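You operate a simulated robot arm through the tools that you are given. There is no shell and no other tool. Be economical: measure what you need, move in short steps, check, and stop when the job is done.

You run a simulated robot arm. Do the job below in one go: nothing can be reset, and whatever is moved stays where it is left.

JOB
Sand the paint off the wooden bar, then oil its top.
Fine: the block goes back; the yellow pad ends in the oil tray. Set down upright: sanding block, yellow pad. A coat counts when it lies all over at full strength: go over it till it gets no stronger. What is to be rubbed or washed off counts as gone when no trace of it is left.
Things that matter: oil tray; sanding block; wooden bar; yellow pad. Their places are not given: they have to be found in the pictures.

Only the result counts: the job must be done as asked and must still hold three seconds after the hand-in. Knocking over, shifting, dropping, spilling or breaking anything else fails it.

ROBOT AND FRAMES
A 7-joint arm with a two-finger parallel gripper, fixed in place. Base frame: the origin is at the foot of the arm, x ahead of it, y to its left, z up; the work surface is at about z = 0.45. Units: m, degrees, N and s.
With the tool pointing down near the work surface it reaches from about 0.34 to 0.76 m from the base axis. Its first joint turns from -115.0 to 115.0 degrees. Payload 3.91 kg.
The tool frame sits at the grasp point between the pads (the TCP): z along the fingers, y along the line on which they close. The tips reach 0.03 m beyond it. Largest opening 0.11 m; finger width 0.02, thickness 0.01; the body of the gripper, 0.048 by 0.112 m, starts 0.055 m behind the TCP.
Orientation is told as [roll, pitch, yaw] about the base's x, y, z axes, in that order, counted from this pose: with the fingers straight down and closing along the base's y, the tool's x points along the base's -x, its y along +y and its z along -z.

CONTROLS
- The arm moves only by the tool step_arm. Its argument "deltas" is a list of rows, each a list of 2 entries, a list of its own where there are three numbers: the shift along the tool's x, y, z in m, then the turn, a rotation vector about the tool's x, y, z in degrees. In form: [[[x, y, z], [ax, ay, az]], ...]. A call has 1 to 10 rows; each row is the pose to reach, as a shift and turn from the pose commanded when the call began, along the tool's axes at that moment. "jaw" is the gripper command, from -1 (shut) to 1 (fully open), values between in proportion, set as the call begins (left out, the last holds). A row lasts 0.2 s, in which the tool goes at most 0.05 m and 8.6 degrees; a call with a longer step from one row to the next is refused whole, and so is a gripper value outside its range. Where a pose cannot be reached the arm comes as near as it can. A force on the tool above 90 N (or 10 N above the force at the start of the call, whichever is more), or a blocked arm, ends the call early, and 0.2 s more pass. Each finger travels about 0.108 m/s and halts on what it meets, pressing with about 39 N; the grip force reading is that of the motor and also rises with nothing between the fingers. The clock runs only during rows and for 0.2 s after the last one: add rows that repeat a pose to give the fingers time. It gives the time, the measured TCP pose, the force on the tool (base axes), the opening and the grip force at its end, in the units of the frame above (readings bear some noise), with the torque about the TCP (base axes, N m) and any sound that the robot's microphone picked up, and new pictures: "pictures" is both (left out), scene, wrist or none.
- Cameras (640 x 400 px; columns grow to the right, rows downward): "scene" is fixed at [0.3993, 0.649, 1.1006]; the picture's right is [-1.00, -0.03, 0.00], its down [-0.03, 0.93, -0.38] and it looks along [0.01, -0.38, -0.93] (base axes); focal length 214 px, centre (320, 200). "wrist" rides on the gripper at [0.072, 0.017, -0.103] in the tool frame; the picture's right is [-0.23, 0.97, 0.00], its down [-0.76, -0.18, -0.62] and it looks along [-0.61, -0.14, 0.78] (tool axes); focal length 222 px, centre (320, 200).
- raise_lower(by): slides the trunk up (or, below 0, down) by that many m; the arm rides with it, the base frame stays. It gives what a move gives, with no picture.
- probe_pixels(camera, pixels): for up to 12 pixels [column, row] of the newest picture of that camera ("zoom" is the newest enlarged one), the place [x, y, z] in the base frame of the surface seen there, good to about 0.002 m. No time passes.
- inspect(camera, box): a new picture of the part [left, top, right, bottom] of that camera's present view, enlarged. No time passes.
- hand_in(): hands the job in; it is judged then, once.

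Go step by step. Measure first, check grasps and placings, and put right what went wrong. The budget is 80 turns and 200 pictures, counting those below and the enlarged ones. Unless the task says otherwise, let go and move clear before handing in, and close with one line.

The tools are called after ">>>" by a JSON object that holds its "name" and its "arguments". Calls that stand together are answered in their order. step_arm: Moves the arm, as the interface text tells. Its arguments: {"type":"object","properties":{"deltas":{"type":"array","items":{"type":"array"}},"jaw":{"type":"number"},"pictures":{"type":"string","enum":["both","scene","wrist","none"]}},"required":["deltas"]} The other tools are called the same way: raise_lower (by) slides the trunk up or down; probe_pixels (camera, pixels) gives the place of the surface under pixels of a picture; inspect (camera, box) takes an enlarged picture of a part of a camera's view; hand_in () hands the job in.

At the start:

```text
time_s: 0.0
tcp_pos: [0.3463, 0.3199, 0.7867]
tcp_rot: [-0.1, 0.0, 0.0]
force: [0.5, 0.3, -0.5]
moment: [-0.01, 0.0, 0.0]
finger_gap: 0.1101
gripper_force: 0.0
trunk travel left (down, up): [-0.375, 0.615]
```

scene: 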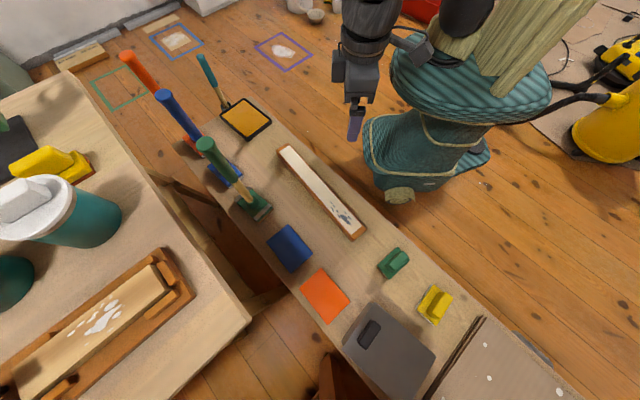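
wrist: 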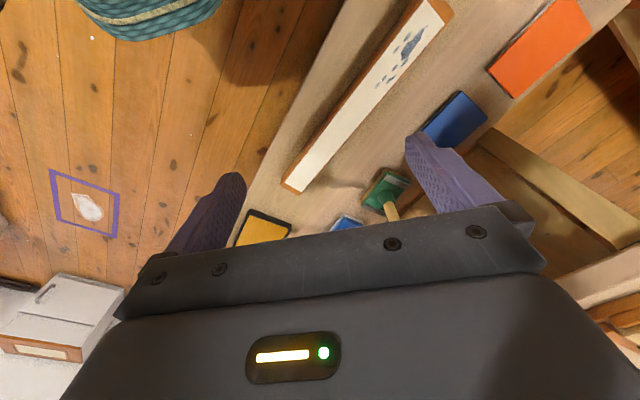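

The scene shows a white-painted bar near (322,190), a green and a yellow block near (393,262) and (435,303), a tray at (245,118), and some brushes. I'll enlarge these to tell them apart.

>>> {"name": "inspect", "arguments": {"camera": "scene", "box": [180, 60, 380, 240]}}

>>> {"name": "inspect", "arguments": {"camera": "scene", "box": [260, 210, 480, 390]}}

>>> {"name": "inspect", "arguments": {"camera": "scene", "box": [0, 100, 220, 400]}}

>>> {"name": "probe_pixels", "arguments": {"camera": "scene", "pixels": [[283, 147], [357, 236], [322, 190], [393, 256], [388, 272], [435, 298], [435, 318], [245, 118], [235, 100], [290, 250], [368, 330], [325, 295]]}}

```text
2.22 times, centred on (280, 150) of scene
```

zoom: 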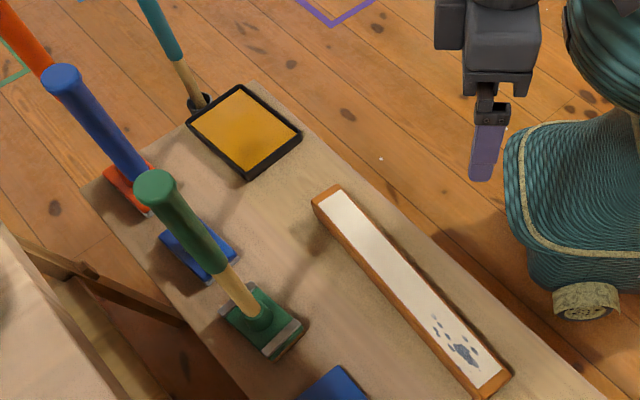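

```text
2.22 times, centred on (370, 300) of scene
```

zoom: 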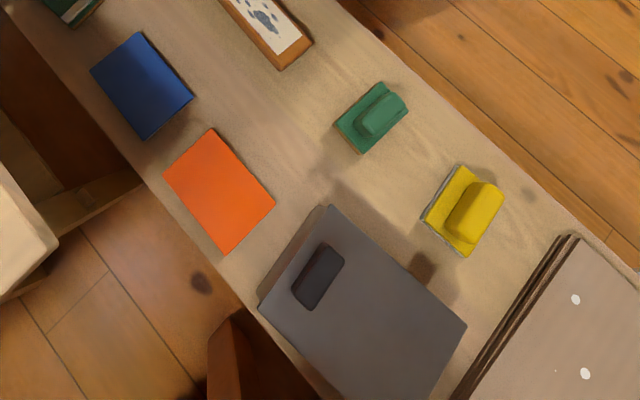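

```text
1.33 times, centred on (110, 250) of scene
```

zoom: 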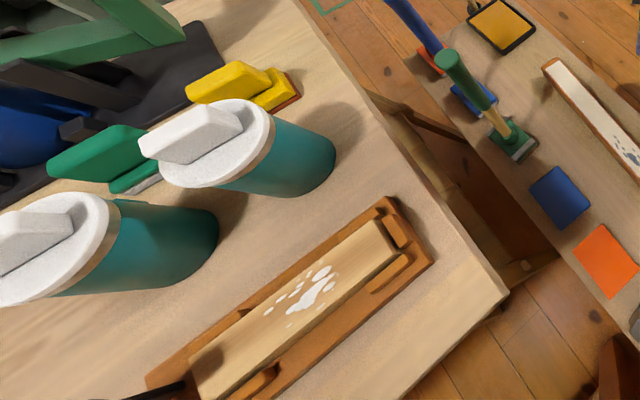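

```text
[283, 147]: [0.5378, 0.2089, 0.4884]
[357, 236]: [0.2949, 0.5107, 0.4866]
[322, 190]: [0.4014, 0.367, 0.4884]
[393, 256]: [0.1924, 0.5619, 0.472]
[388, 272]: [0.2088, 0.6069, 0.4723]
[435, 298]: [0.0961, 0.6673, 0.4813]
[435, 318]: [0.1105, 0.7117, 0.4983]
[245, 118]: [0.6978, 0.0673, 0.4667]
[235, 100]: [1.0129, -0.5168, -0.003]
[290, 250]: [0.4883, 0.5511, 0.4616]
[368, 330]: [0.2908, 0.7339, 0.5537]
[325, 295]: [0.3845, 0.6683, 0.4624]
```

The left table has a wooden bar with white paint marks and also carries a yellow and a green block. I'll measure it and take closer views.

>>> {"name": "probe_pixels", "arguments": {"camera": "scene", "pixels": [[90, 325], [100, 310], [155, 275], [30, 385], [45, 160], [75, 168], [120, 170], [220, 300], [90, 215], [10, 230], [15, 140], [60, 110]]}}

>>> {"name": "inspect", "arguments": {"camera": "scene", "box": [0, 100, 140, 190]}}

>>> {"name": "inspect", "arguments": {"camera": "scene", "box": [370, 240, 470, 330]}}

>>> {"name": "inspect", "arguments": {"camera": "scene", "box": [260, 130, 380, 250]}}

```text
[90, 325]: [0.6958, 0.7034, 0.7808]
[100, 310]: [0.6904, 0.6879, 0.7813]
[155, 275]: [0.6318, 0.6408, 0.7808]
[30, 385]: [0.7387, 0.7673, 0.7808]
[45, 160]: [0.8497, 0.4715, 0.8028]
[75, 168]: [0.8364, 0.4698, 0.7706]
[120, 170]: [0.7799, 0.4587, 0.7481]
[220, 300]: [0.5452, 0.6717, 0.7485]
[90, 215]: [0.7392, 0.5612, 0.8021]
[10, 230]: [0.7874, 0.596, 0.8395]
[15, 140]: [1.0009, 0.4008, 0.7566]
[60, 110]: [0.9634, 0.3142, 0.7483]
```

```text
4.44 times, centred on (70, 145) of scene
```

zoom: 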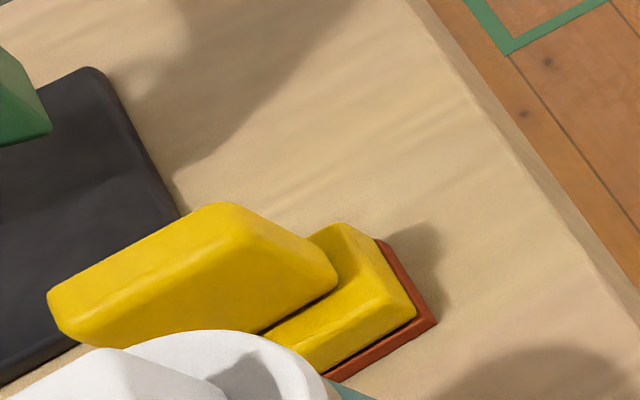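

```text
4.44 times, centred on (420, 285) of scene
```

zoom: 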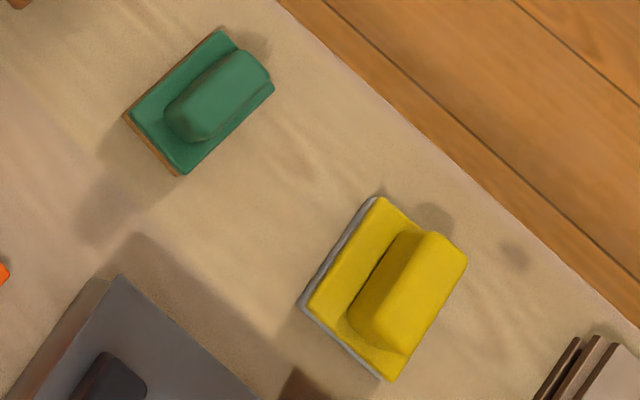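

```text
3.33 times, centred on (320, 190) of scene
```

zoom: 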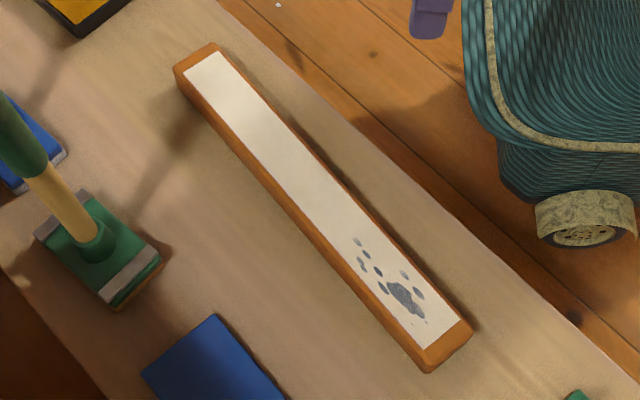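

The low bench (z≈0.45) is in reach and the left table isn't. The green block at (393,262) has a brown underside and the yellow one at (435,303) a grey one. I'll move so the wrist camera looks at them.

>>> {"name": "step_arm", "arguments": {"deltas": [[[0.03, 0.028, 0.013], [0, 0, 0]], [[0.06, 0.056, 0.026], [0, 0, 0]], [[0.09, 0.085, 0.04], [0, 0, 0]], [[0.12, 0.113, 0.053], [0, 0, 0]], [[0.15, 0.141, 0.066], [0, 0, 0]], [[0.18, 0.17, 0.08], [0, 0, 0]], [[0.21, 0.198, 0.093], [0, 0, 0]], [[0.24, 0.226, 0.106], [0, 0, 0]], [[0.27, 0.255, 0.12], [0, 0, 0]], [[0.296, 0.28, 0.137], [0, 0, 0]]]}}

```text
time_s: 2.2
tcp_pos: [0.0496, 0.6, 0.6477]
tcp_rot: [0.0, 0.0, -0.1]
force: [0.5, -0.9, 0.2]
moment: [0.0, 0.02, 0.02]
finger_gap: 0.1098
gripper_force: 0.0
trunk travel left (down, up): [-0.375, 0.615]
```

scene: 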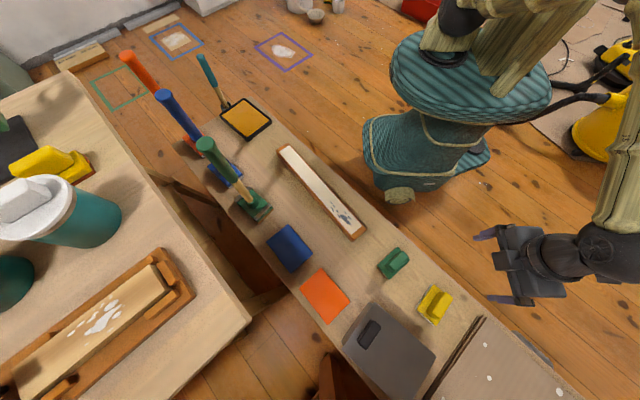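
wrist: 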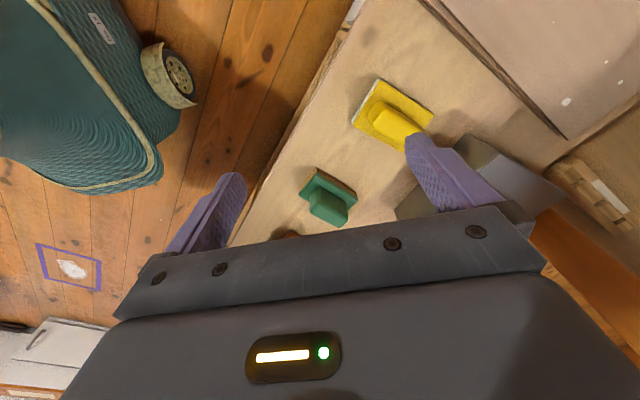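

Yellow is at (393,115) and green at (328,197) in the wrist view. I'll enlarge both and probe their outlines.

>>> {"name": "inspect", "arguments": {"camera": "wrist", "box": [270, 50, 450, 240]}}

>>> {"name": "inspect", "arguments": {"camera": "scene", "box": [375, 240, 415, 285]}}

>>> {"name": "probe_pixels", "arguments": {"camera": "wrist", "pixels": [[322, 170], [355, 190], [303, 192], [378, 80], [433, 108], [352, 120], [325, 180], [335, 205], [320, 200], [400, 125], [385, 118], [390, 108]]}}

```text
2.11 times, centred on (360, 145) of wrist
```

zoom: 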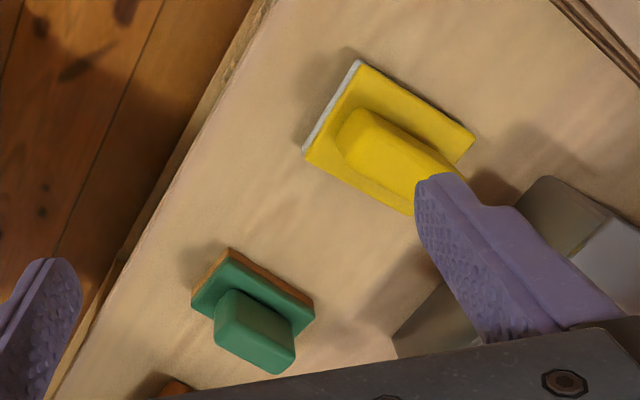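

```text
8.89 times, centred on (395, 262) of scene
```

zoom: 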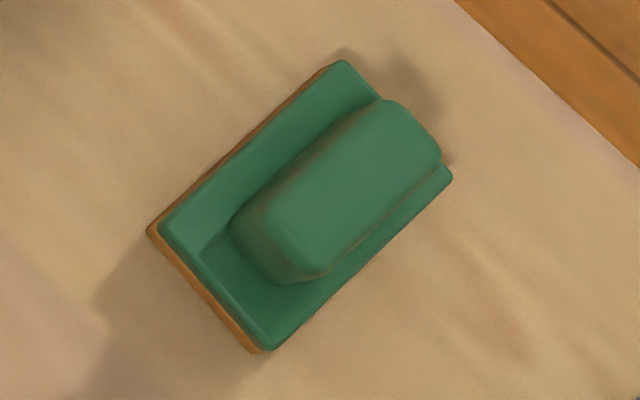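

```text
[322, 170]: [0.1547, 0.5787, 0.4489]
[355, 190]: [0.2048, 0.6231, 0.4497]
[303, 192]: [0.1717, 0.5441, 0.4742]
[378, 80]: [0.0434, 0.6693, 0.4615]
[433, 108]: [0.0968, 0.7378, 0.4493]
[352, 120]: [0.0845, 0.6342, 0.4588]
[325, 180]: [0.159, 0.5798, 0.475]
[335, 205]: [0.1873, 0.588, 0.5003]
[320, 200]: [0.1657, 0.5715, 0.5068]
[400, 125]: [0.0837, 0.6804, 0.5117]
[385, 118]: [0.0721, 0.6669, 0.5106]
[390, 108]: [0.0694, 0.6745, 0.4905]
```

Green has a brown grit underside and a handle ridge, so it's the sanding block. I'll probe its handle and base corners in the zoom.

>>> {"name": "probe_pixels", "arguments": {"camera": "zoom", "pixels": [[383, 115], [425, 150], [275, 225], [318, 262], [350, 190], [340, 68], [445, 180], [262, 340], [165, 232], [250, 240], [330, 285], [270, 275]]}}

>>> {"name": "inspect", "arguments": {"camera": "scene", "box": [410, 280, 460, 330]}}

```text
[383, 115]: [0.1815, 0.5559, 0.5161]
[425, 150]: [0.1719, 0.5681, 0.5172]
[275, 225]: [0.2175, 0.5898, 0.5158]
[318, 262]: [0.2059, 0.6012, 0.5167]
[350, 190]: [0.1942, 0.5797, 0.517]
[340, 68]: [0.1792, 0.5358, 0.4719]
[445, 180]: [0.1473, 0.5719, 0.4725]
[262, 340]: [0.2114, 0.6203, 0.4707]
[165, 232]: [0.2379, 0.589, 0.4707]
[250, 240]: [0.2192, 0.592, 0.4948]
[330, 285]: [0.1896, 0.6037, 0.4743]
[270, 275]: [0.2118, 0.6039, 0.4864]
```

```text
8.00 times, centred on (435, 305) of scene
```

zoom: 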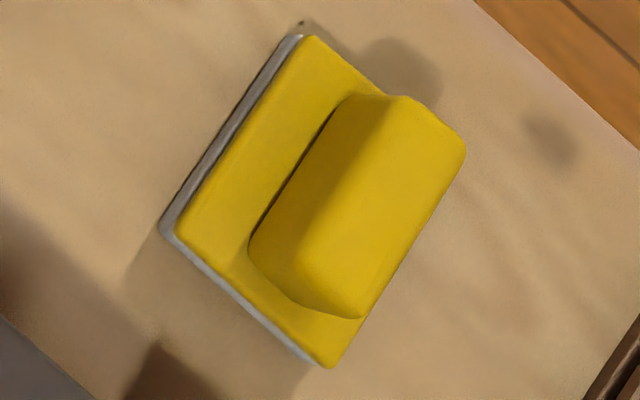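

The green handle runs along about 44°, centred (0.194,0.579), with its top at 0.517. Now I'll probe yellow and the bar's outline.

>>> {"name": "probe_pixels", "arguments": {"camera": "zoom", "pixels": [[310, 42], [180, 225], [325, 358], [380, 110], [450, 140], [340, 290], [275, 250], [360, 200], [400, 105], [355, 310], [300, 270], [420, 180]]}}

>>> {"name": "inspect", "arguments": {"camera": "scene", "box": [270, 135, 370, 245]}}

```text
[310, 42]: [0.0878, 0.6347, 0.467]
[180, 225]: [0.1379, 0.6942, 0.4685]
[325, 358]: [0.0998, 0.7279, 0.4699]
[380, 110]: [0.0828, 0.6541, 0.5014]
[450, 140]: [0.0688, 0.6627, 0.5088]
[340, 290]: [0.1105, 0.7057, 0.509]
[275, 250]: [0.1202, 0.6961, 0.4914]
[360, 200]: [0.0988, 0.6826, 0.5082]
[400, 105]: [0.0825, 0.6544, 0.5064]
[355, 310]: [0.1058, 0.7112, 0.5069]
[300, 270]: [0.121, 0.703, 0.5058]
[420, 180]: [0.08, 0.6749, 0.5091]
```

```text
3.64 times, centred on (320, 190) of scene
```

zoom: 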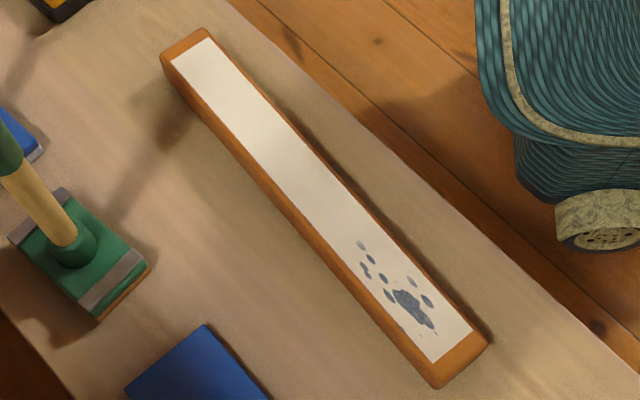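

Probing the corners of the bar's top and of its pale area.

>>> {"name": "probe_pixels", "arguments": {"camera": "zoom", "pixels": [[205, 32], [165, 53], [438, 380], [484, 342], [208, 42], [175, 62], [435, 358], [470, 330], [320, 200], [410, 305], [362, 245], [60, 260]]}}

>>> {"name": "inspect", "arguments": {"camera": "scene", "box": [195, 80, 285, 150]}}

```text
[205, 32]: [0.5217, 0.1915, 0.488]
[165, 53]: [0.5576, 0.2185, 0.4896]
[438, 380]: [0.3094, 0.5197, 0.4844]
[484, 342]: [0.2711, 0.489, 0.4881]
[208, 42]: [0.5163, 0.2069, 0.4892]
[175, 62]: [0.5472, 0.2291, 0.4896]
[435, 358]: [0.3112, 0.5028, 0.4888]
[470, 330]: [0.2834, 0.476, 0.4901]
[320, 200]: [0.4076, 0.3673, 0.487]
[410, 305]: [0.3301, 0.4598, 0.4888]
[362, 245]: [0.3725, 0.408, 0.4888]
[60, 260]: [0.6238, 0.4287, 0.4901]
```

```text
5.71 times, centred on (240, 115) of scene
```

zoom: 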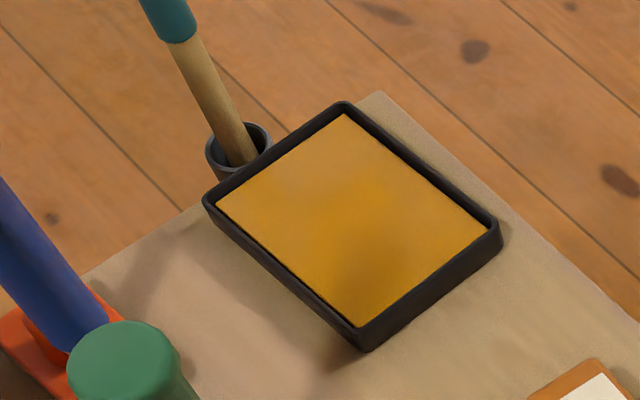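

The bar's top is about 0.389×0.047 at z 0.4885, with its axis at 129.8°; the amber tray sits at the far end. Next I'll hover above the green block with yaw 42.

>>> {"name": "step_arm", "arguments": {"deltas": [[[-0.024, -0.0035, 0.008], [0, 0, -7]], [[-0.048, -0.007, 0.016], [0, 0, -14]], [[-0.072, -0.0105, 0.024], [0, 0, -21]], [[-0.096, -0.014, 0.032], [0, 0, -28]], [[-0.12, -0.0175, 0.04], [0, 0, -35]], [[-0.1445, -0.021, 0.048], [0, 0, -42]], [[-0.1445, -0.021, 0.048], [0, 0, -42]]]}}

>>> {"name": "probe_pixels", "arguments": {"camera": "scene", "pixels": [[255, 99], [225, 118], [245, 136], [271, 121], [257, 100], [222, 112], [245, 140], [273, 117], [245, 115]]}}

```text
time_s: 3.8
tcp_pos: [0.1958, 0.5776, 0.5999]
tcp_rot: [0.0, 0.0, 42.1]
force: [-0.3, 0.6, -0.1]
moment: [0.0, 0.02, 0.0]
finger_gap: 0.11
gripper_force: 0.0
trunk travel left (down, up): [-0.375, 0.615]
```

scene: 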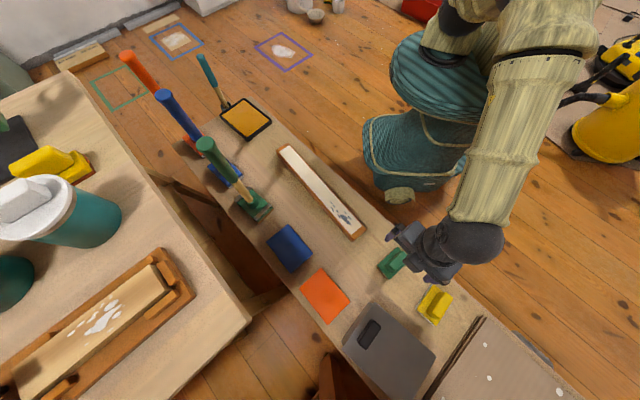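
wrist: 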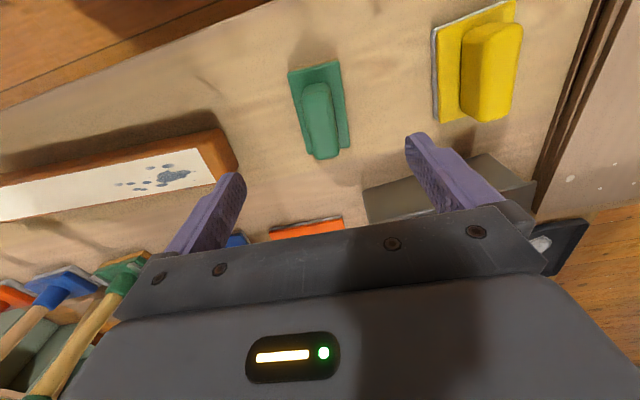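

```text
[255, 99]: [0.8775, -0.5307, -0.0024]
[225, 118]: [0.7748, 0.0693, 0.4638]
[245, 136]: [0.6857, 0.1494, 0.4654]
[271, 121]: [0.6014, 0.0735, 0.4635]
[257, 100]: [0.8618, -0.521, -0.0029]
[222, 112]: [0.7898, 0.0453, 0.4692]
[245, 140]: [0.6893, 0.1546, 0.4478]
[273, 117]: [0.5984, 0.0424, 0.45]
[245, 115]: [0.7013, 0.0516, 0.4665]
```

Green lies between the fingers at (318,120). I'll go down to TCP z≈0.508 and close.

>>> {"name": "step_arm", "arguments": {"deltas": [[[0, 0, 0.03], [0, 0, 0]], [[0, 0, 0.06], [0, 0, 0]], [[0, 0, 0.08], [0, 0, 0]], [[0, 0, 0.091], [0, 0, 0]], [[0, 0, 0.091], [0, 0, 0]]], "pictures": "wrist"}}

>>> {"name": "inspect", "arguments": {"camera": "scene", "box": [195, 80, 285, 150]}}

>>> {"name": "probe_pixels", "arguments": {"camera": "zoom", "pixels": [[345, 106], [208, 195], [365, 335], [492, 230], [343, 120], [222, 205], [358, 320], [482, 228], [350, 210], [237, 150], [240, 130]]}}

```text
time_s: 5.0
tcp_pos: [0.1945, 0.5784, 0.5092]
tcp_rot: [0.0, 0.0, 42.0]
force: [0.2, -0.3, -0.4]
moment: [-0.02, 0.01, 0.01]
finger_gap: 0.1101
gripper_force: 0.0
trunk travel left (down, up): [-0.375, 0.615]
```

wrist: 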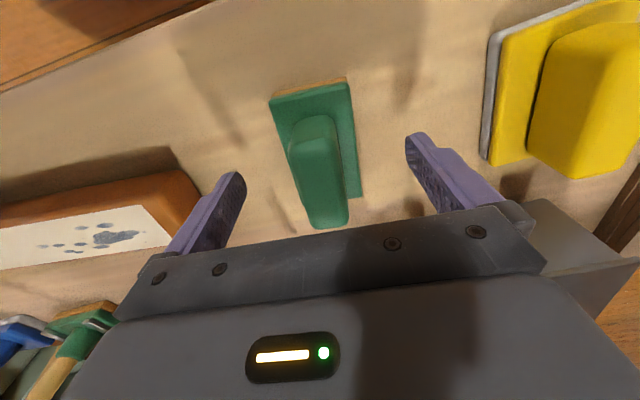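

```text
5.71 times, centred on (240, 115) of scene
```

zoom: 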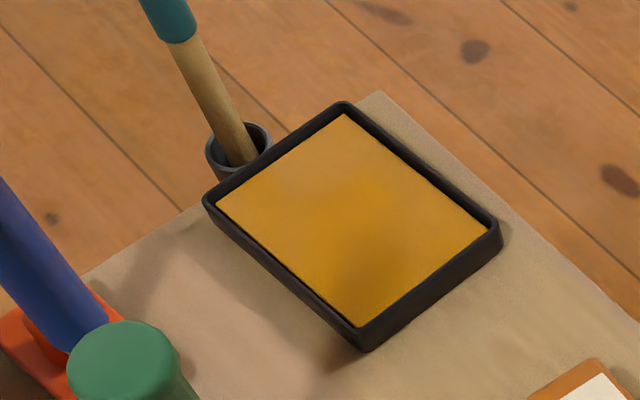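

```text
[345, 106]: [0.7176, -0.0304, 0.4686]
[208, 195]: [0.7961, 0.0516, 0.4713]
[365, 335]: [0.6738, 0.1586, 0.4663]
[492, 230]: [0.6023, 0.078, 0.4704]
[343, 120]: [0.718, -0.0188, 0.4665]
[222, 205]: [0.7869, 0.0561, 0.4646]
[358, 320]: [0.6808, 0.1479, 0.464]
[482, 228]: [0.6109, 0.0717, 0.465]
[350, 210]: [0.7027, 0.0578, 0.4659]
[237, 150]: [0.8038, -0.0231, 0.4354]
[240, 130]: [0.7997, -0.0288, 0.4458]
```

The handle is well centred between the fingers. Closing now.

>>> {"name": "step_arm", "arguments": {"deltas": [[[0, 0, 0], [0, 0, 0]], [[0, 0, 0], [0, 0, 0]], [[0, 0, 0], [0, 0, 0]], [[0, 0, 0], [0, 0, 0]]], "jaw": -1, "pictures": "wrist"}}

```text
time_s: 6.0
tcp_pos: [0.1942, 0.5771, 0.5101]
tcp_rot: [0.0, -0.1, 42.0]
force: [-1.7, 0.4, 0.4]
moment: [-0.01, 0.02, 0.0]
finger_gap: 0.0254
gripper_force: 39.1
trunk travel left (down, up): [-0.375, 0.615]
```

wrist: 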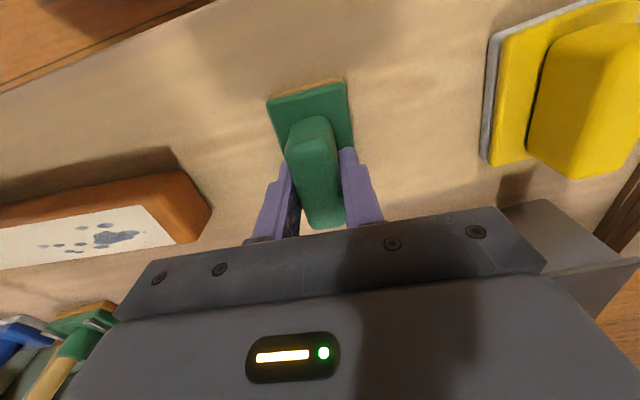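

Gripped at 0.0254. I'll lift and carry it above the near end of the bar, aligned to the bar's axis.

>>> {"name": "step_arm", "arguments": {"deltas": [[[0, 0, -0.04], [0, 0, 0]], [[0, 0, -0.09], [0, 0, 0]], [[-0.005, -0.035, -0.09], [0, 0, 0.5]], [[-0.01, -0.07, -0.09], [0, 0, 1]], [[-0.016, -0.105, -0.09], [0, 0, 1.6]], [[-0.0209, -0.1387, -0.09], [0, 0, 2.2]], [[-0.0209, -0.1387, -0.09], [0, 0, 2.2]]]}}

```text
time_s: 7.6
tcp_pos: [0.3039, 0.4885, 0.5998]
tcp_rot: [0.1, 0.0, 39.8]
force: [0.5, -0.8, -0.7]
moment: [0.0, 0.02, -0.01]
finger_gap: 0.0254
gripper_force: 38.8
trunk travel left (down, up): [-0.375, 0.615]
```

scene: 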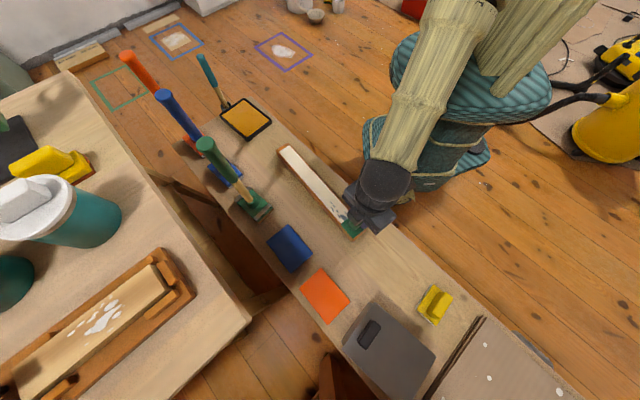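
wrist: 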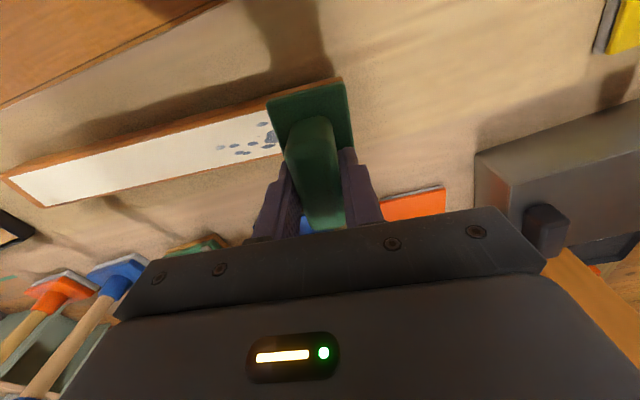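

Lowering gently onto the bar; contact is expected at TCP z≈0.548.

>>> {"name": "step_arm", "arguments": {"deltas": [[[0, 0, 0.03], [0, 0, 0]], [[0, 0, 0.045], [0, 0, 0]], [[0, 0, 0.05], [0, 0, 0]], [[0, 0, 0.053], [0, 0, 0]], [[0, 0, 0.053], [0, 0, 0]]], "pictures": "wrist"}}

```text
time_s: 8.8
tcp_pos: [0.3036, 0.4877, 0.5493]
tcp_rot: [0.1, -0.3, 39.7]
force: [0.2, -3.8, 28.2]
moment: [-0.65, 0.45, 0.01]
finger_gap: 0.0255
gripper_force: 38.5
trunk travel left (down, up): [-0.375, 0.615]
```

wrist: 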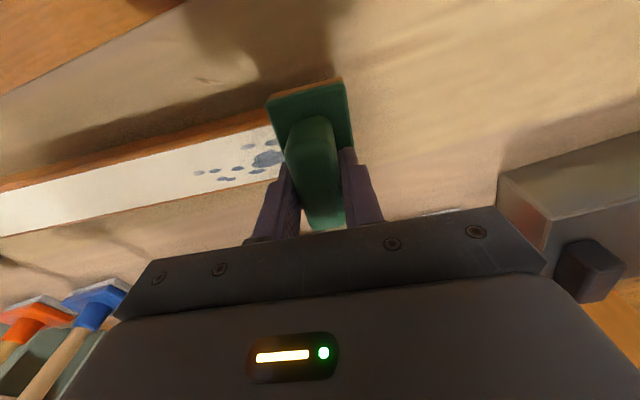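

Contact at 28 N. I'll ease off slightly and make a first short stroke to see the effect and whether the bar stays put.

>>> {"name": "step_arm", "arguments": {"deltas": [[[0, 0, -0.001], [0, 0, 0]], [[0, -0.03, -0.001], [0, 0, 0]], [[0, -0.06, -0.001], [0, 0, 0]], [[0, -0.09, -0.001], [0, 0, 0]], [[0, -0.12, -0.001], [0, 0, 0]], [[0, -0.15, -0.001], [0, 0, 0]], [[0, -0.15, -0.001], [0, 0, 0]]]}}

```text
time_s: 10.4
tcp_pos: [0.3967, 0.373, 0.5489]
tcp_rot: [0.0, -0.2, 39.8]
force: [-5.9, 8.4, 35.4]
moment: [0.23, 0.13, -0.05]
finger_gap: 0.0255
gripper_force: 38.9
trunk travel left (down, up): [-0.375, 0.615]
```

scene: 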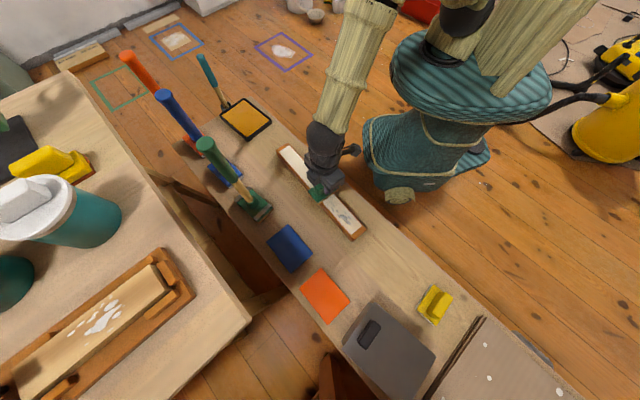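
wrist: 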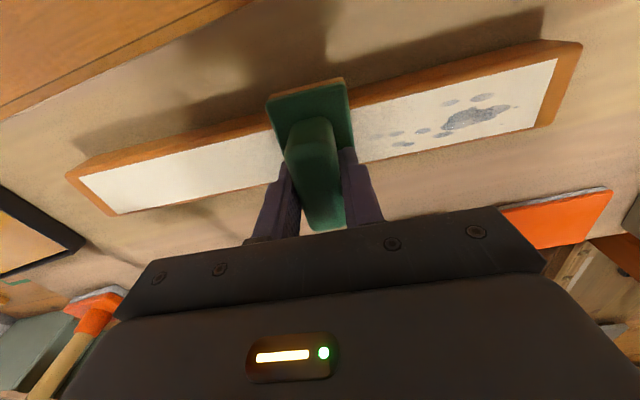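

The spots are paler after one pass and the bar hasn't moved. I'll carry on to the far end and come back.

>>> {"name": "step_arm", "arguments": {"deltas": [[[0, -0.04, -0.0005], [0, 0, 0]], [[0, -0.08, -0.0005], [0, 0, 0]], [[0, -0.12, -0.0005], [0, 0, 0]], [[0, -0.16, -0.0005], [0, 0, 0]], [[0, -0.202, -0.0005], [0, 0, 0]], [[0, -0.16, -0.0005], [0, 0, 0]], [[0, -0.12, -0.0005], [0, 0, 0]], [[0, -0.08, -0.0005], [0, 0, 0]], [[0, -0.04, -0.0005], [0, 0, 0]], [[0, 0, -0.0005], [0, 0, 0]]], "pictures": "wrist"}}

>>> {"name": "step_arm", "arguments": {"deltas": [[[0, 0.04, 0], [0, 0, 0]], [[0, 0.08, 0], [0, 0, 0]], [[0, 0.12, 0], [0, 0, 0]], [[0, 0.155, 0], [0, 0, 0]], [[0, 0.12, 0], [0, 0, 0]], [[0, 0.08, 0], [0, 0, 0]], [[0, 0.12, 0], [0, 0, 0]], [[0, 0.155, 0], [0, 0, 0]], [[0, 0.12, 0], [0, 0, 0]], [[0, 0.08, 0], [0, 0, 0]]], "pictures": "none"}}

>>> {"name": "step_arm", "arguments": {"deltas": [[[0, -0.04, 0], [0, 0, 0]], [[0, -0.08, 0], [0, 0, 0]], [[0, -0.12, 0], [0, 0, 0]], [[0, -0.16, 0], [0, 0, 0]], [[0, -0.2, 0], [0, 0, 0]]]}}

```text
time_s: 12.6
tcp_pos: [0.3971, 0.3742, 0.5475]
tcp_rot: [0.1, 0.0, 39.9]
force: [-1.0, 0.8, 6.4]
moment: [0.16, -0.13, 0.05]
finger_gap: 0.0257
gripper_force: 39.1
trunk travel left (down, up): [-0.375, 0.615]
```

wrist: 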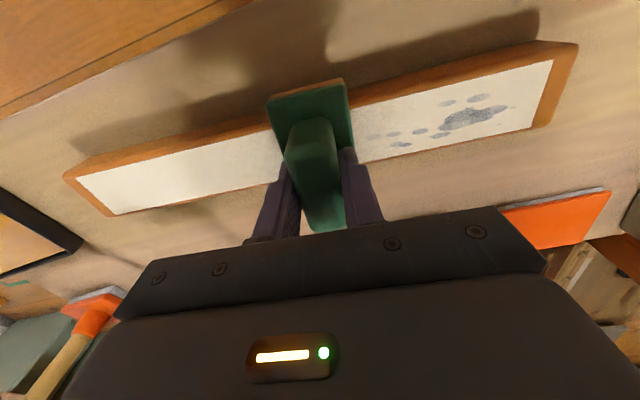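

```text
time_s: 14.8
tcp_pos: [0.3491, 0.4362, 0.5483]
tcp_rot: [0.0, 0.2, 39.8]
force: [1.4, 0.2, -1.1]
moment: [-0.02, -0.01, -0.02]
finger_gap: 0.0254
gripper_force: 38.3
trunk travel left (down, up): [-0.375, 0.615]
```

```text
time_s: 16.0
tcp_pos: [0.4765, 0.2832, 0.5484]
tcp_rot: [-0.1, -0.1, 39.8]
force: [-0.3, -0.3, -1.5]
moment: [-0.02, -0.03, 0.01]
finger_gap: 0.0253
gripper_force: 38.6
trunk travel left (down, up): [-0.375, 0.615]
```

scene: 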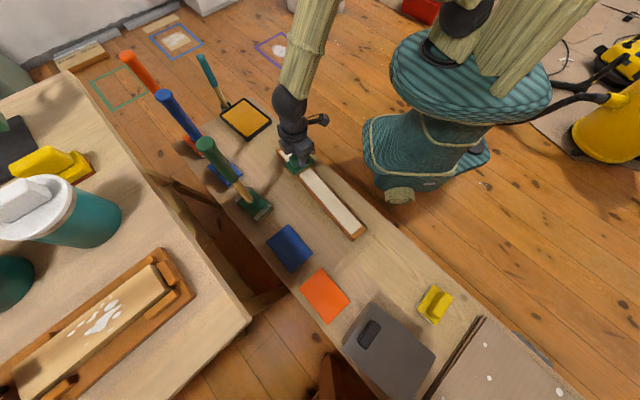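
wrist: 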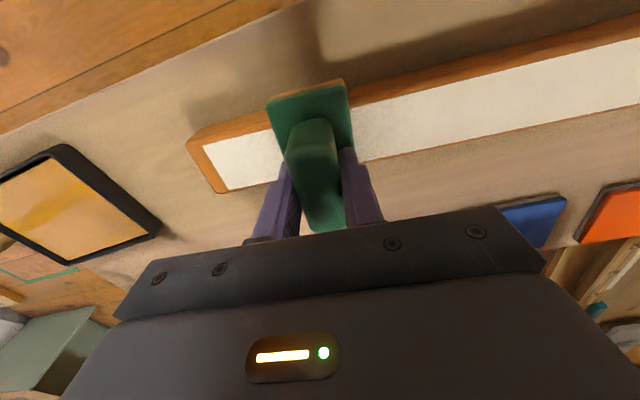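

The spots look gone, but contact force has dropped to about 0. I'll zoom in on the surface to see whether any coat is left.

>>> {"name": "inspect", "arguments": {"camera": "scene", "box": [270, 140, 370, 245]}}

>>> {"name": "inspect", "arguments": {"camera": "wrist", "box": [180, 30, 640, 220]}}

```text
3.81 times, centred on (320, 192) of scene
```

zoom: 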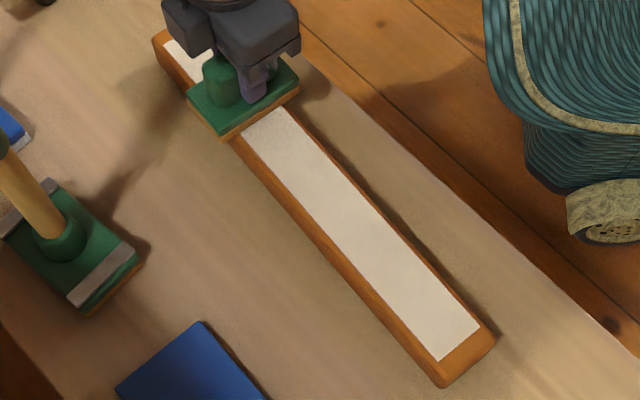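

```text
1.39 times, centred on (410, 125) of wrist
```

zoom: 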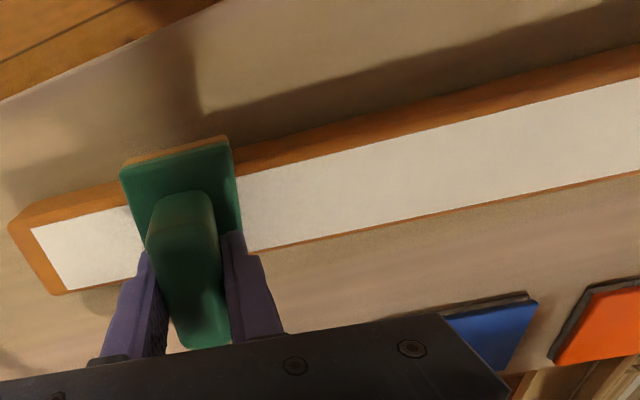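

The white area may itself be paint. I'll press about 3 mm further in and sand the full length firmly, then compare.

>>> {"name": "step_arm", "arguments": {"deltas": [[[0, 0, 0.003], [0, 0, 0]], [[0, -0.04, 0.003], [0, 0, 0]], [[0, -0.079, 0.003], [0, 0, 0]], [[0, -0.04, 0.003], [0, 0, 0]], [[0, 0, 0.003], [0, 0, 0]], [[0, -0.04, 0.003], [0, 0, 0]], [[0, -0.079, 0.003], [0, 0, 0]], [[0, -0.04, 0.003], [0, 0, 0]], [[0, 0, 0.003], [0, 0, 0]], [[0, 0.04, 0.003], [0, 0, 0]]], "pictures": "wrist"}}

>>> {"name": "inspect", "arguments": {"camera": "wrist", "box": [100, 30, 640, 220]}}

```text
time_s: 18.2
tcp_pos: [0.4507, 0.3119, 0.5477]
tcp_rot: [0.0, -0.1, 39.7]
force: [6.0, -7.4, 35.6]
moment: [-0.14, -0.34, 0.05]
finger_gap: 0.0253
gripper_force: 38.7
trunk travel left (down, up): [-0.375, 0.615]
```

wrist: 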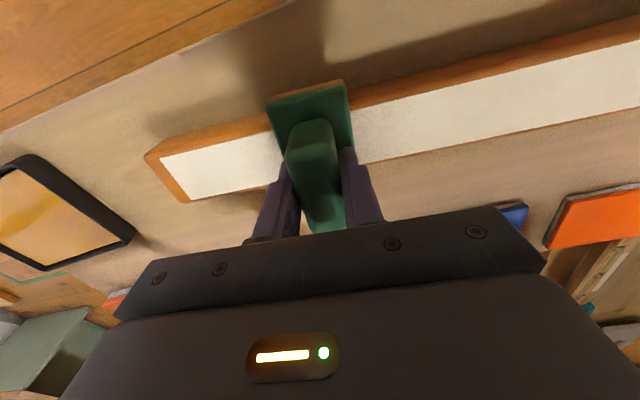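

```text
1.19 times, centred on (370, 125) of wrist
```

zoom: 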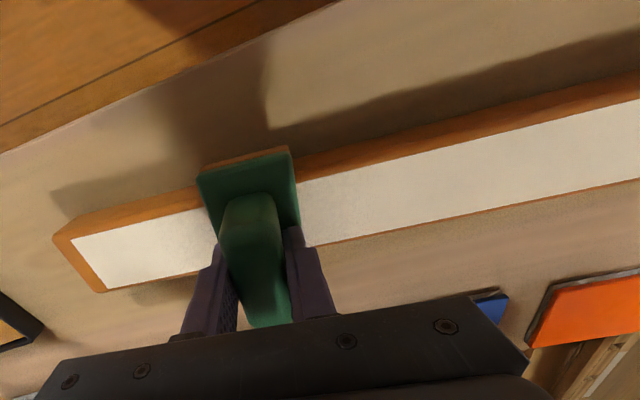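

The white doesn't change even under 35 N, so the blue spots were the paint. I'll give the spotted end several firm strokes so no trace is left.

>>> {"name": "step_arm", "arguments": {"deltas": [[[0, 0.04, 0.0005], [0, 0, 0]], [[0, 0.08, 0.0005], [0, 0, 0]], [[0, 0.12, 0.0005], [0, 0, 0]], [[0, 0.16, 0.0005], [0, 0, 0]], [[0, 0.2, 0.0005], [0, 0, 0]], [[0, 0.236, 0.0005], [0, 0, 0]], [[0, 0.2, 0.0005], [0, 0, 0]], [[0, 0.16, 0.0005], [0, 0, 0]], [[0, 0.12, 0.0005], [0, 0, 0]], [[0, 0.08, 0.0005], [0, 0, 0]]], "pictures": "none"}}

>>> {"name": "step_arm", "arguments": {"deltas": [[[0, 0.04, 0.0005], [0, 0, 0]], [[0, 0.08, 0.0005], [0, 0, 0]], [[0, 0.12, 0.0005], [0, 0, 0]], [[0, 0.156, 0.0005], [0, 0, 0]], [[0, 0.12, 0.0005], [0, 0, 0]], [[0, 0.08, 0.0005], [0, 0, 0]], [[0, 0.04, 0.0005], [0, 0, 0]], [[0, 0.0, 0.0005], [0, 0, 0]], [[0, -0.04, 0.0005], [0, 0, 0]], [[0, -0.08, 0.0005], [0, 0, 0]]], "pictures": "both"}}

>>> {"name": "inspect", "arguments": {"camera": "scene", "box": [310, 180, 370, 245]}}

>>> {"name": "inspect", "arguments": {"camera": "wrist", "box": [340, 30, 640, 200]}}

```text
time_s: 20.4
tcp_pos: [0.397, 0.3752, 0.548]
tcp_rot: [0.1, -0.2, 39.8]
force: [-4.4, 5.4, 32.6]
moment: [0.12, 0.3, -0.16]
finger_gap: 0.0253
gripper_force: 39.0
trunk travel left (down, up): [-0.375, 0.615]
```

```text
time_s: 22.6
tcp_pos: [0.4507, 0.3112, 0.5454]
tcp_rot: [-0.1, -0.1, 39.7]
force: [-5.4, 6.1, 36.0]
moment: [0.38, 0.07, -0.1]
finger_gap: 0.0254
gripper_force: 39.5
trunk travel left (down, up): [-0.375, 0.615]
```

scene: 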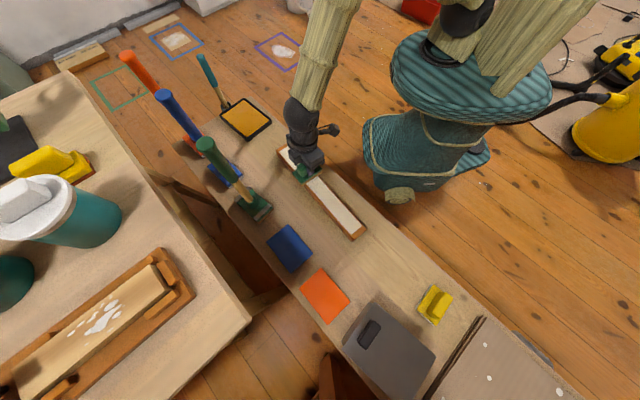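
wrist: 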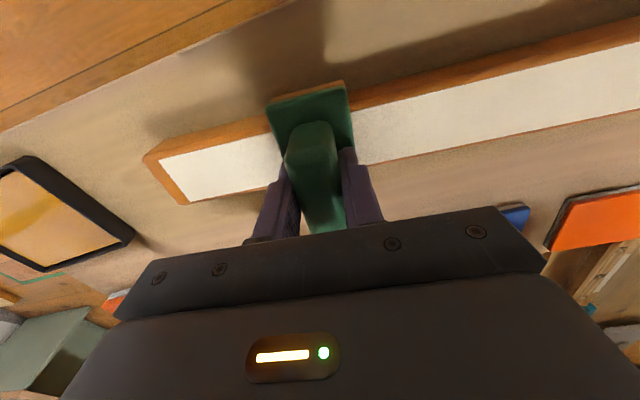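

```text
6.15 times, centred on (340, 212) of scene
```

zoom: 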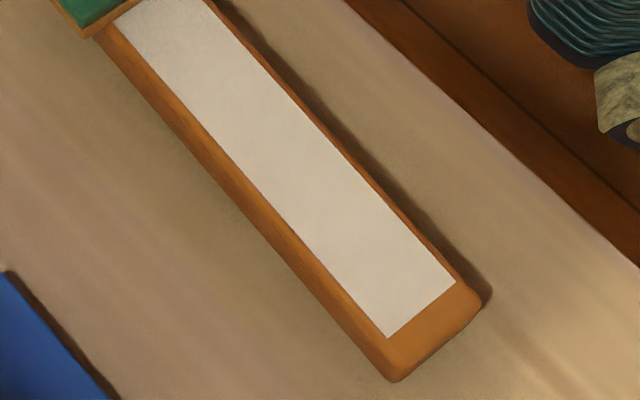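

```text
2.13 times, centred on (490, 115) of wrist
```

zoom: 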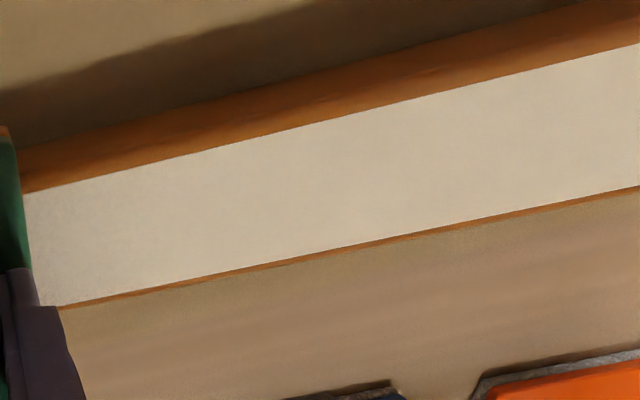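

No trace of the spots remains. I'll lift off and check the whole surface for uniformity.

>>> {"name": "step_arm", "arguments": {"deltas": [[[0, 0, -0.03], [0, 0, 0]], [[0, 0.03, -0.07], [0, 0, 0]], [[0, 0.08, -0.09], [0, 0, 0]], [[0, 0.13, -0.09], [0, 0, 0]], [[0, 0.18, -0.09], [0, 0, 0]], [[0, 0.23, -0.09], [0, 0, 0]], [[0, 0.28, -0.09], [0, 0, 0]], [[0, 0.33, -0.09], [0, 0, 0]], [[0, 0.33, -0.09], [0, 0, 0]]]}}

>>> {"name": "inspect", "arguments": {"camera": "scene", "box": [270, 135, 370, 245]}}

>>> {"name": "inspect", "arguments": {"camera": "wrist", "box": [0, 30, 300, 230]}}

```text
refused: row 3 steps farther than a row can; nothing moved
```

```text
3.64 times, centred on (320, 190) of scene
```

zoom: 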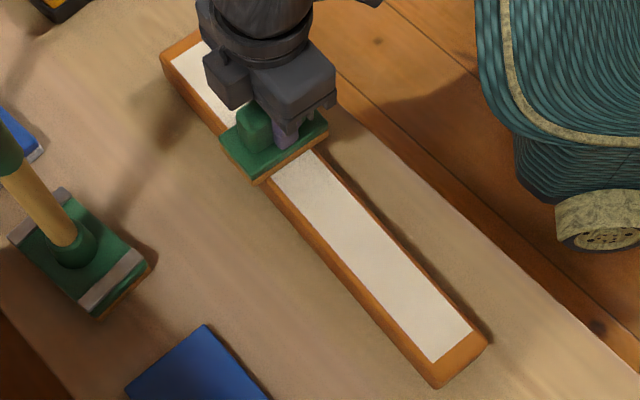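

```text
2.00 times, centred on (150, 130) of wrist
```

zoom: 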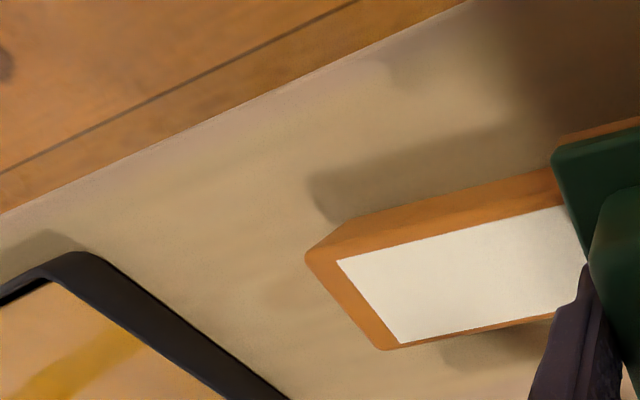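

The third row was too long. Retrying with shorter steps.

>>> {"name": "step_arm", "arguments": {"deltas": [[[0, 0, -0.03], [0, 0, 0]], [[0, 0.02, -0.07], [0, 0, 0]], [[0, 0.06, -0.09], [0, 0, 0]], [[0, 0.1, -0.09], [0, 0, 0]], [[0, 0.145, -0.09], [0, 0, 0]], [[0, 0.19, -0.09], [0, 0, 0]], [[0, 0.235, -0.09], [0, 0, 0]], [[0, 0.28, -0.09], [0, 0, 0]], [[0, 0.325, -0.09], [0, 0, 0]], [[0, 0.325, -0.09], [0, 0, 0]]]}}

>>> {"name": "inspect", "arguments": {"camera": "scene", "box": [270, 135, 370, 245]}}

>>> {"name": "inspect", "arguments": {"camera": "wrist", "box": [0, 30, 300, 230]}}

```text
time_s: 24.8
tcp_pos: [0.2463, 0.5603, 0.6338]
tcp_rot: [0.1, 0.1, 39.5]
force: [0.2, -0.2, -1.5]
moment: [0.0, 0.01, -0.01]
finger_gap: 0.0252
gripper_force: 39.0
trunk travel left (down, up): [-0.375, 0.615]
```

scene: 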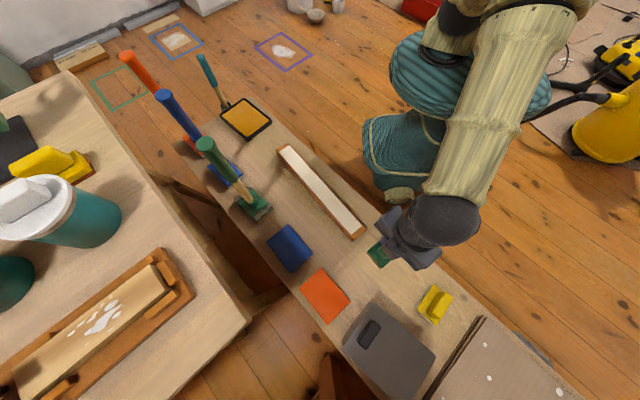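
wrist: 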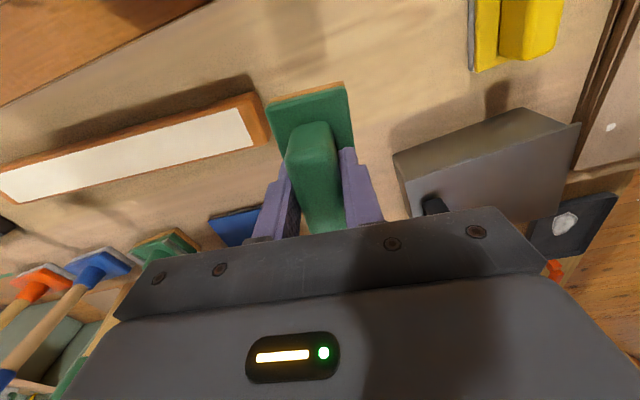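

```text
3.64 times, centred on (320, 190) of scene
```

zoom: 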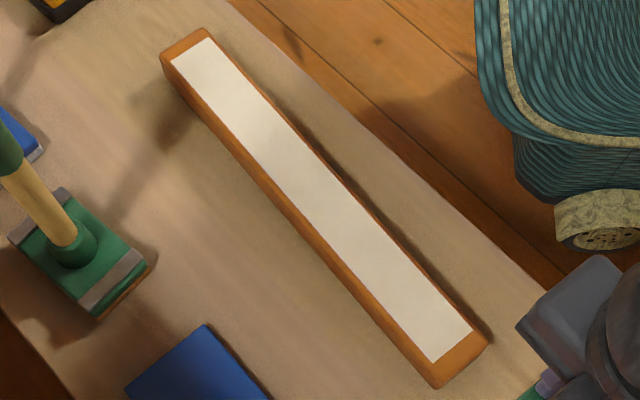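

```text
2.00 times, centred on (150, 130) of wrist
```

zoom: 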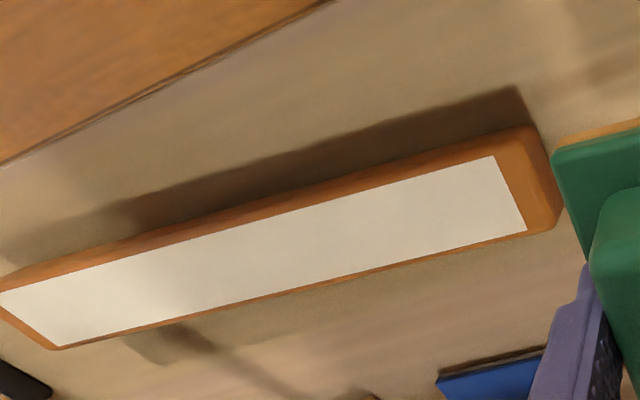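

The white top is uniform and clean, and the bar hasn't moved. Now I'll take the block back over its original spot.

>>> {"name": "step_arm", "arguments": {"deltas": [[[0.014, 0.023, 0], [0, 0, -1]], [[0.0273, 0.0454, 0], [0, 0, -2.3]], [[0.0273, 0.0454, 0.04], [0, 0, -2.3]], [[0.0273, 0.0454, 0.08], [0, 0, -2.3]], [[0.0273, 0.0454, 0.1], [0, 0, -2.3]], [[0.0273, 0.0454, 0.1], [0, 0, -2.3]]], "pictures": "none"}}

```text
time_s: 26.2
tcp_pos: [0.1941, 0.5799, 0.5341]
tcp_rot: [0.0, 0.0, 42.1]
force: [-0.1, -0.3, -1.4]
moment: [0.01, -0.01, 0.0]
finger_gap: 0.0257
gripper_force: 39.2
trunk travel left (down, up): [-0.375, 0.615]
```

It's right over its old place. I'll lower the last 24 mm.

>>> {"name": "step_arm", "arguments": {"deltas": [[[0, 0, 0.015], [0, 0, 0]], [[0, 0, 0.022], [0, 0, 0]], [[0, 0, 0.0245], [0, 0, 0]], [[0, 0, 0.0255], [0, 0, 0]], [[0, 0, 0.0255], [0, 0, 0]]], "pictures": "none"}}

```text
time_s: 27.4
tcp_pos: [0.192, 0.5799, 0.5102]
tcp_rot: [0.0, 0.0, 42.1]
force: [-1.0, 0.0, -0.5]
moment: [0.01, 0.02, 0.0]
finger_gap: 0.0255
gripper_force: 39.4
trunk travel left (down, up): [-0.375, 0.615]
```

No contact yet, so a little lower.

>>> {"name": "step_arm", "arguments": {"deltas": [[[0, 0, 0.001], [0, 0, 0]], [[0, 0, 0.002], [0, 0, 0]], [[0, 0, 0.002], [0, 0, 0]]], "pictures": "none"}}

```text
time_s: 28.2
tcp_pos: [0.1915, 0.5795, 0.5059]
tcp_rot: [0.0, 0.0, 42.1]
force: [0.6, 0.4, -2.4]
moment: [0.02, 0.02, 0.03]
finger_gap: 0.0251
gripper_force: 39.3
trunk travel left (down, up): [-0.375, 0.615]
```

>>> {"name": "step_arm", "arguments": {"deltas": [[[0, 0, 0.001], [0, 0, 0]], [[0, 0, 0.002], [0, 0, 0]], [[0, 0, 0.0025], [0, 0, 0]], [[0, 0, 0.0025], [0, 0, 0]]], "pictures": "wrist"}}

>>> {"name": "inspect", "arguments": {"camera": "scene", "box": [365, 235, 425, 285]}}

```text
time_s: 29.2
tcp_pos: [0.1913, 0.5804, 0.5039]
tcp_rot: [0.1, -0.2, 42.1]
force: [-1.1, -2.5, 11.0]
moment: [0.08, -0.27, -0.01]
finger_gap: 0.0255
gripper_force: 39.0
trunk travel left (down, up): [-0.375, 0.615]
```

wrist: 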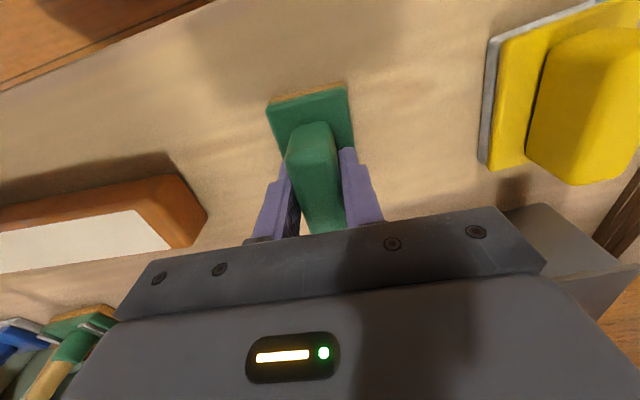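

```text
8.00 times, centred on (395, 260) of scene
```

zoom: 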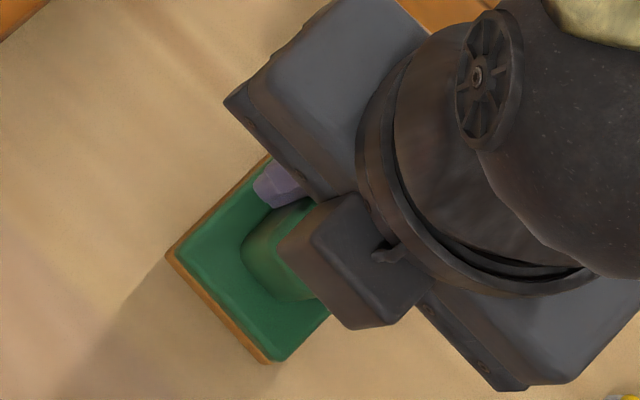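

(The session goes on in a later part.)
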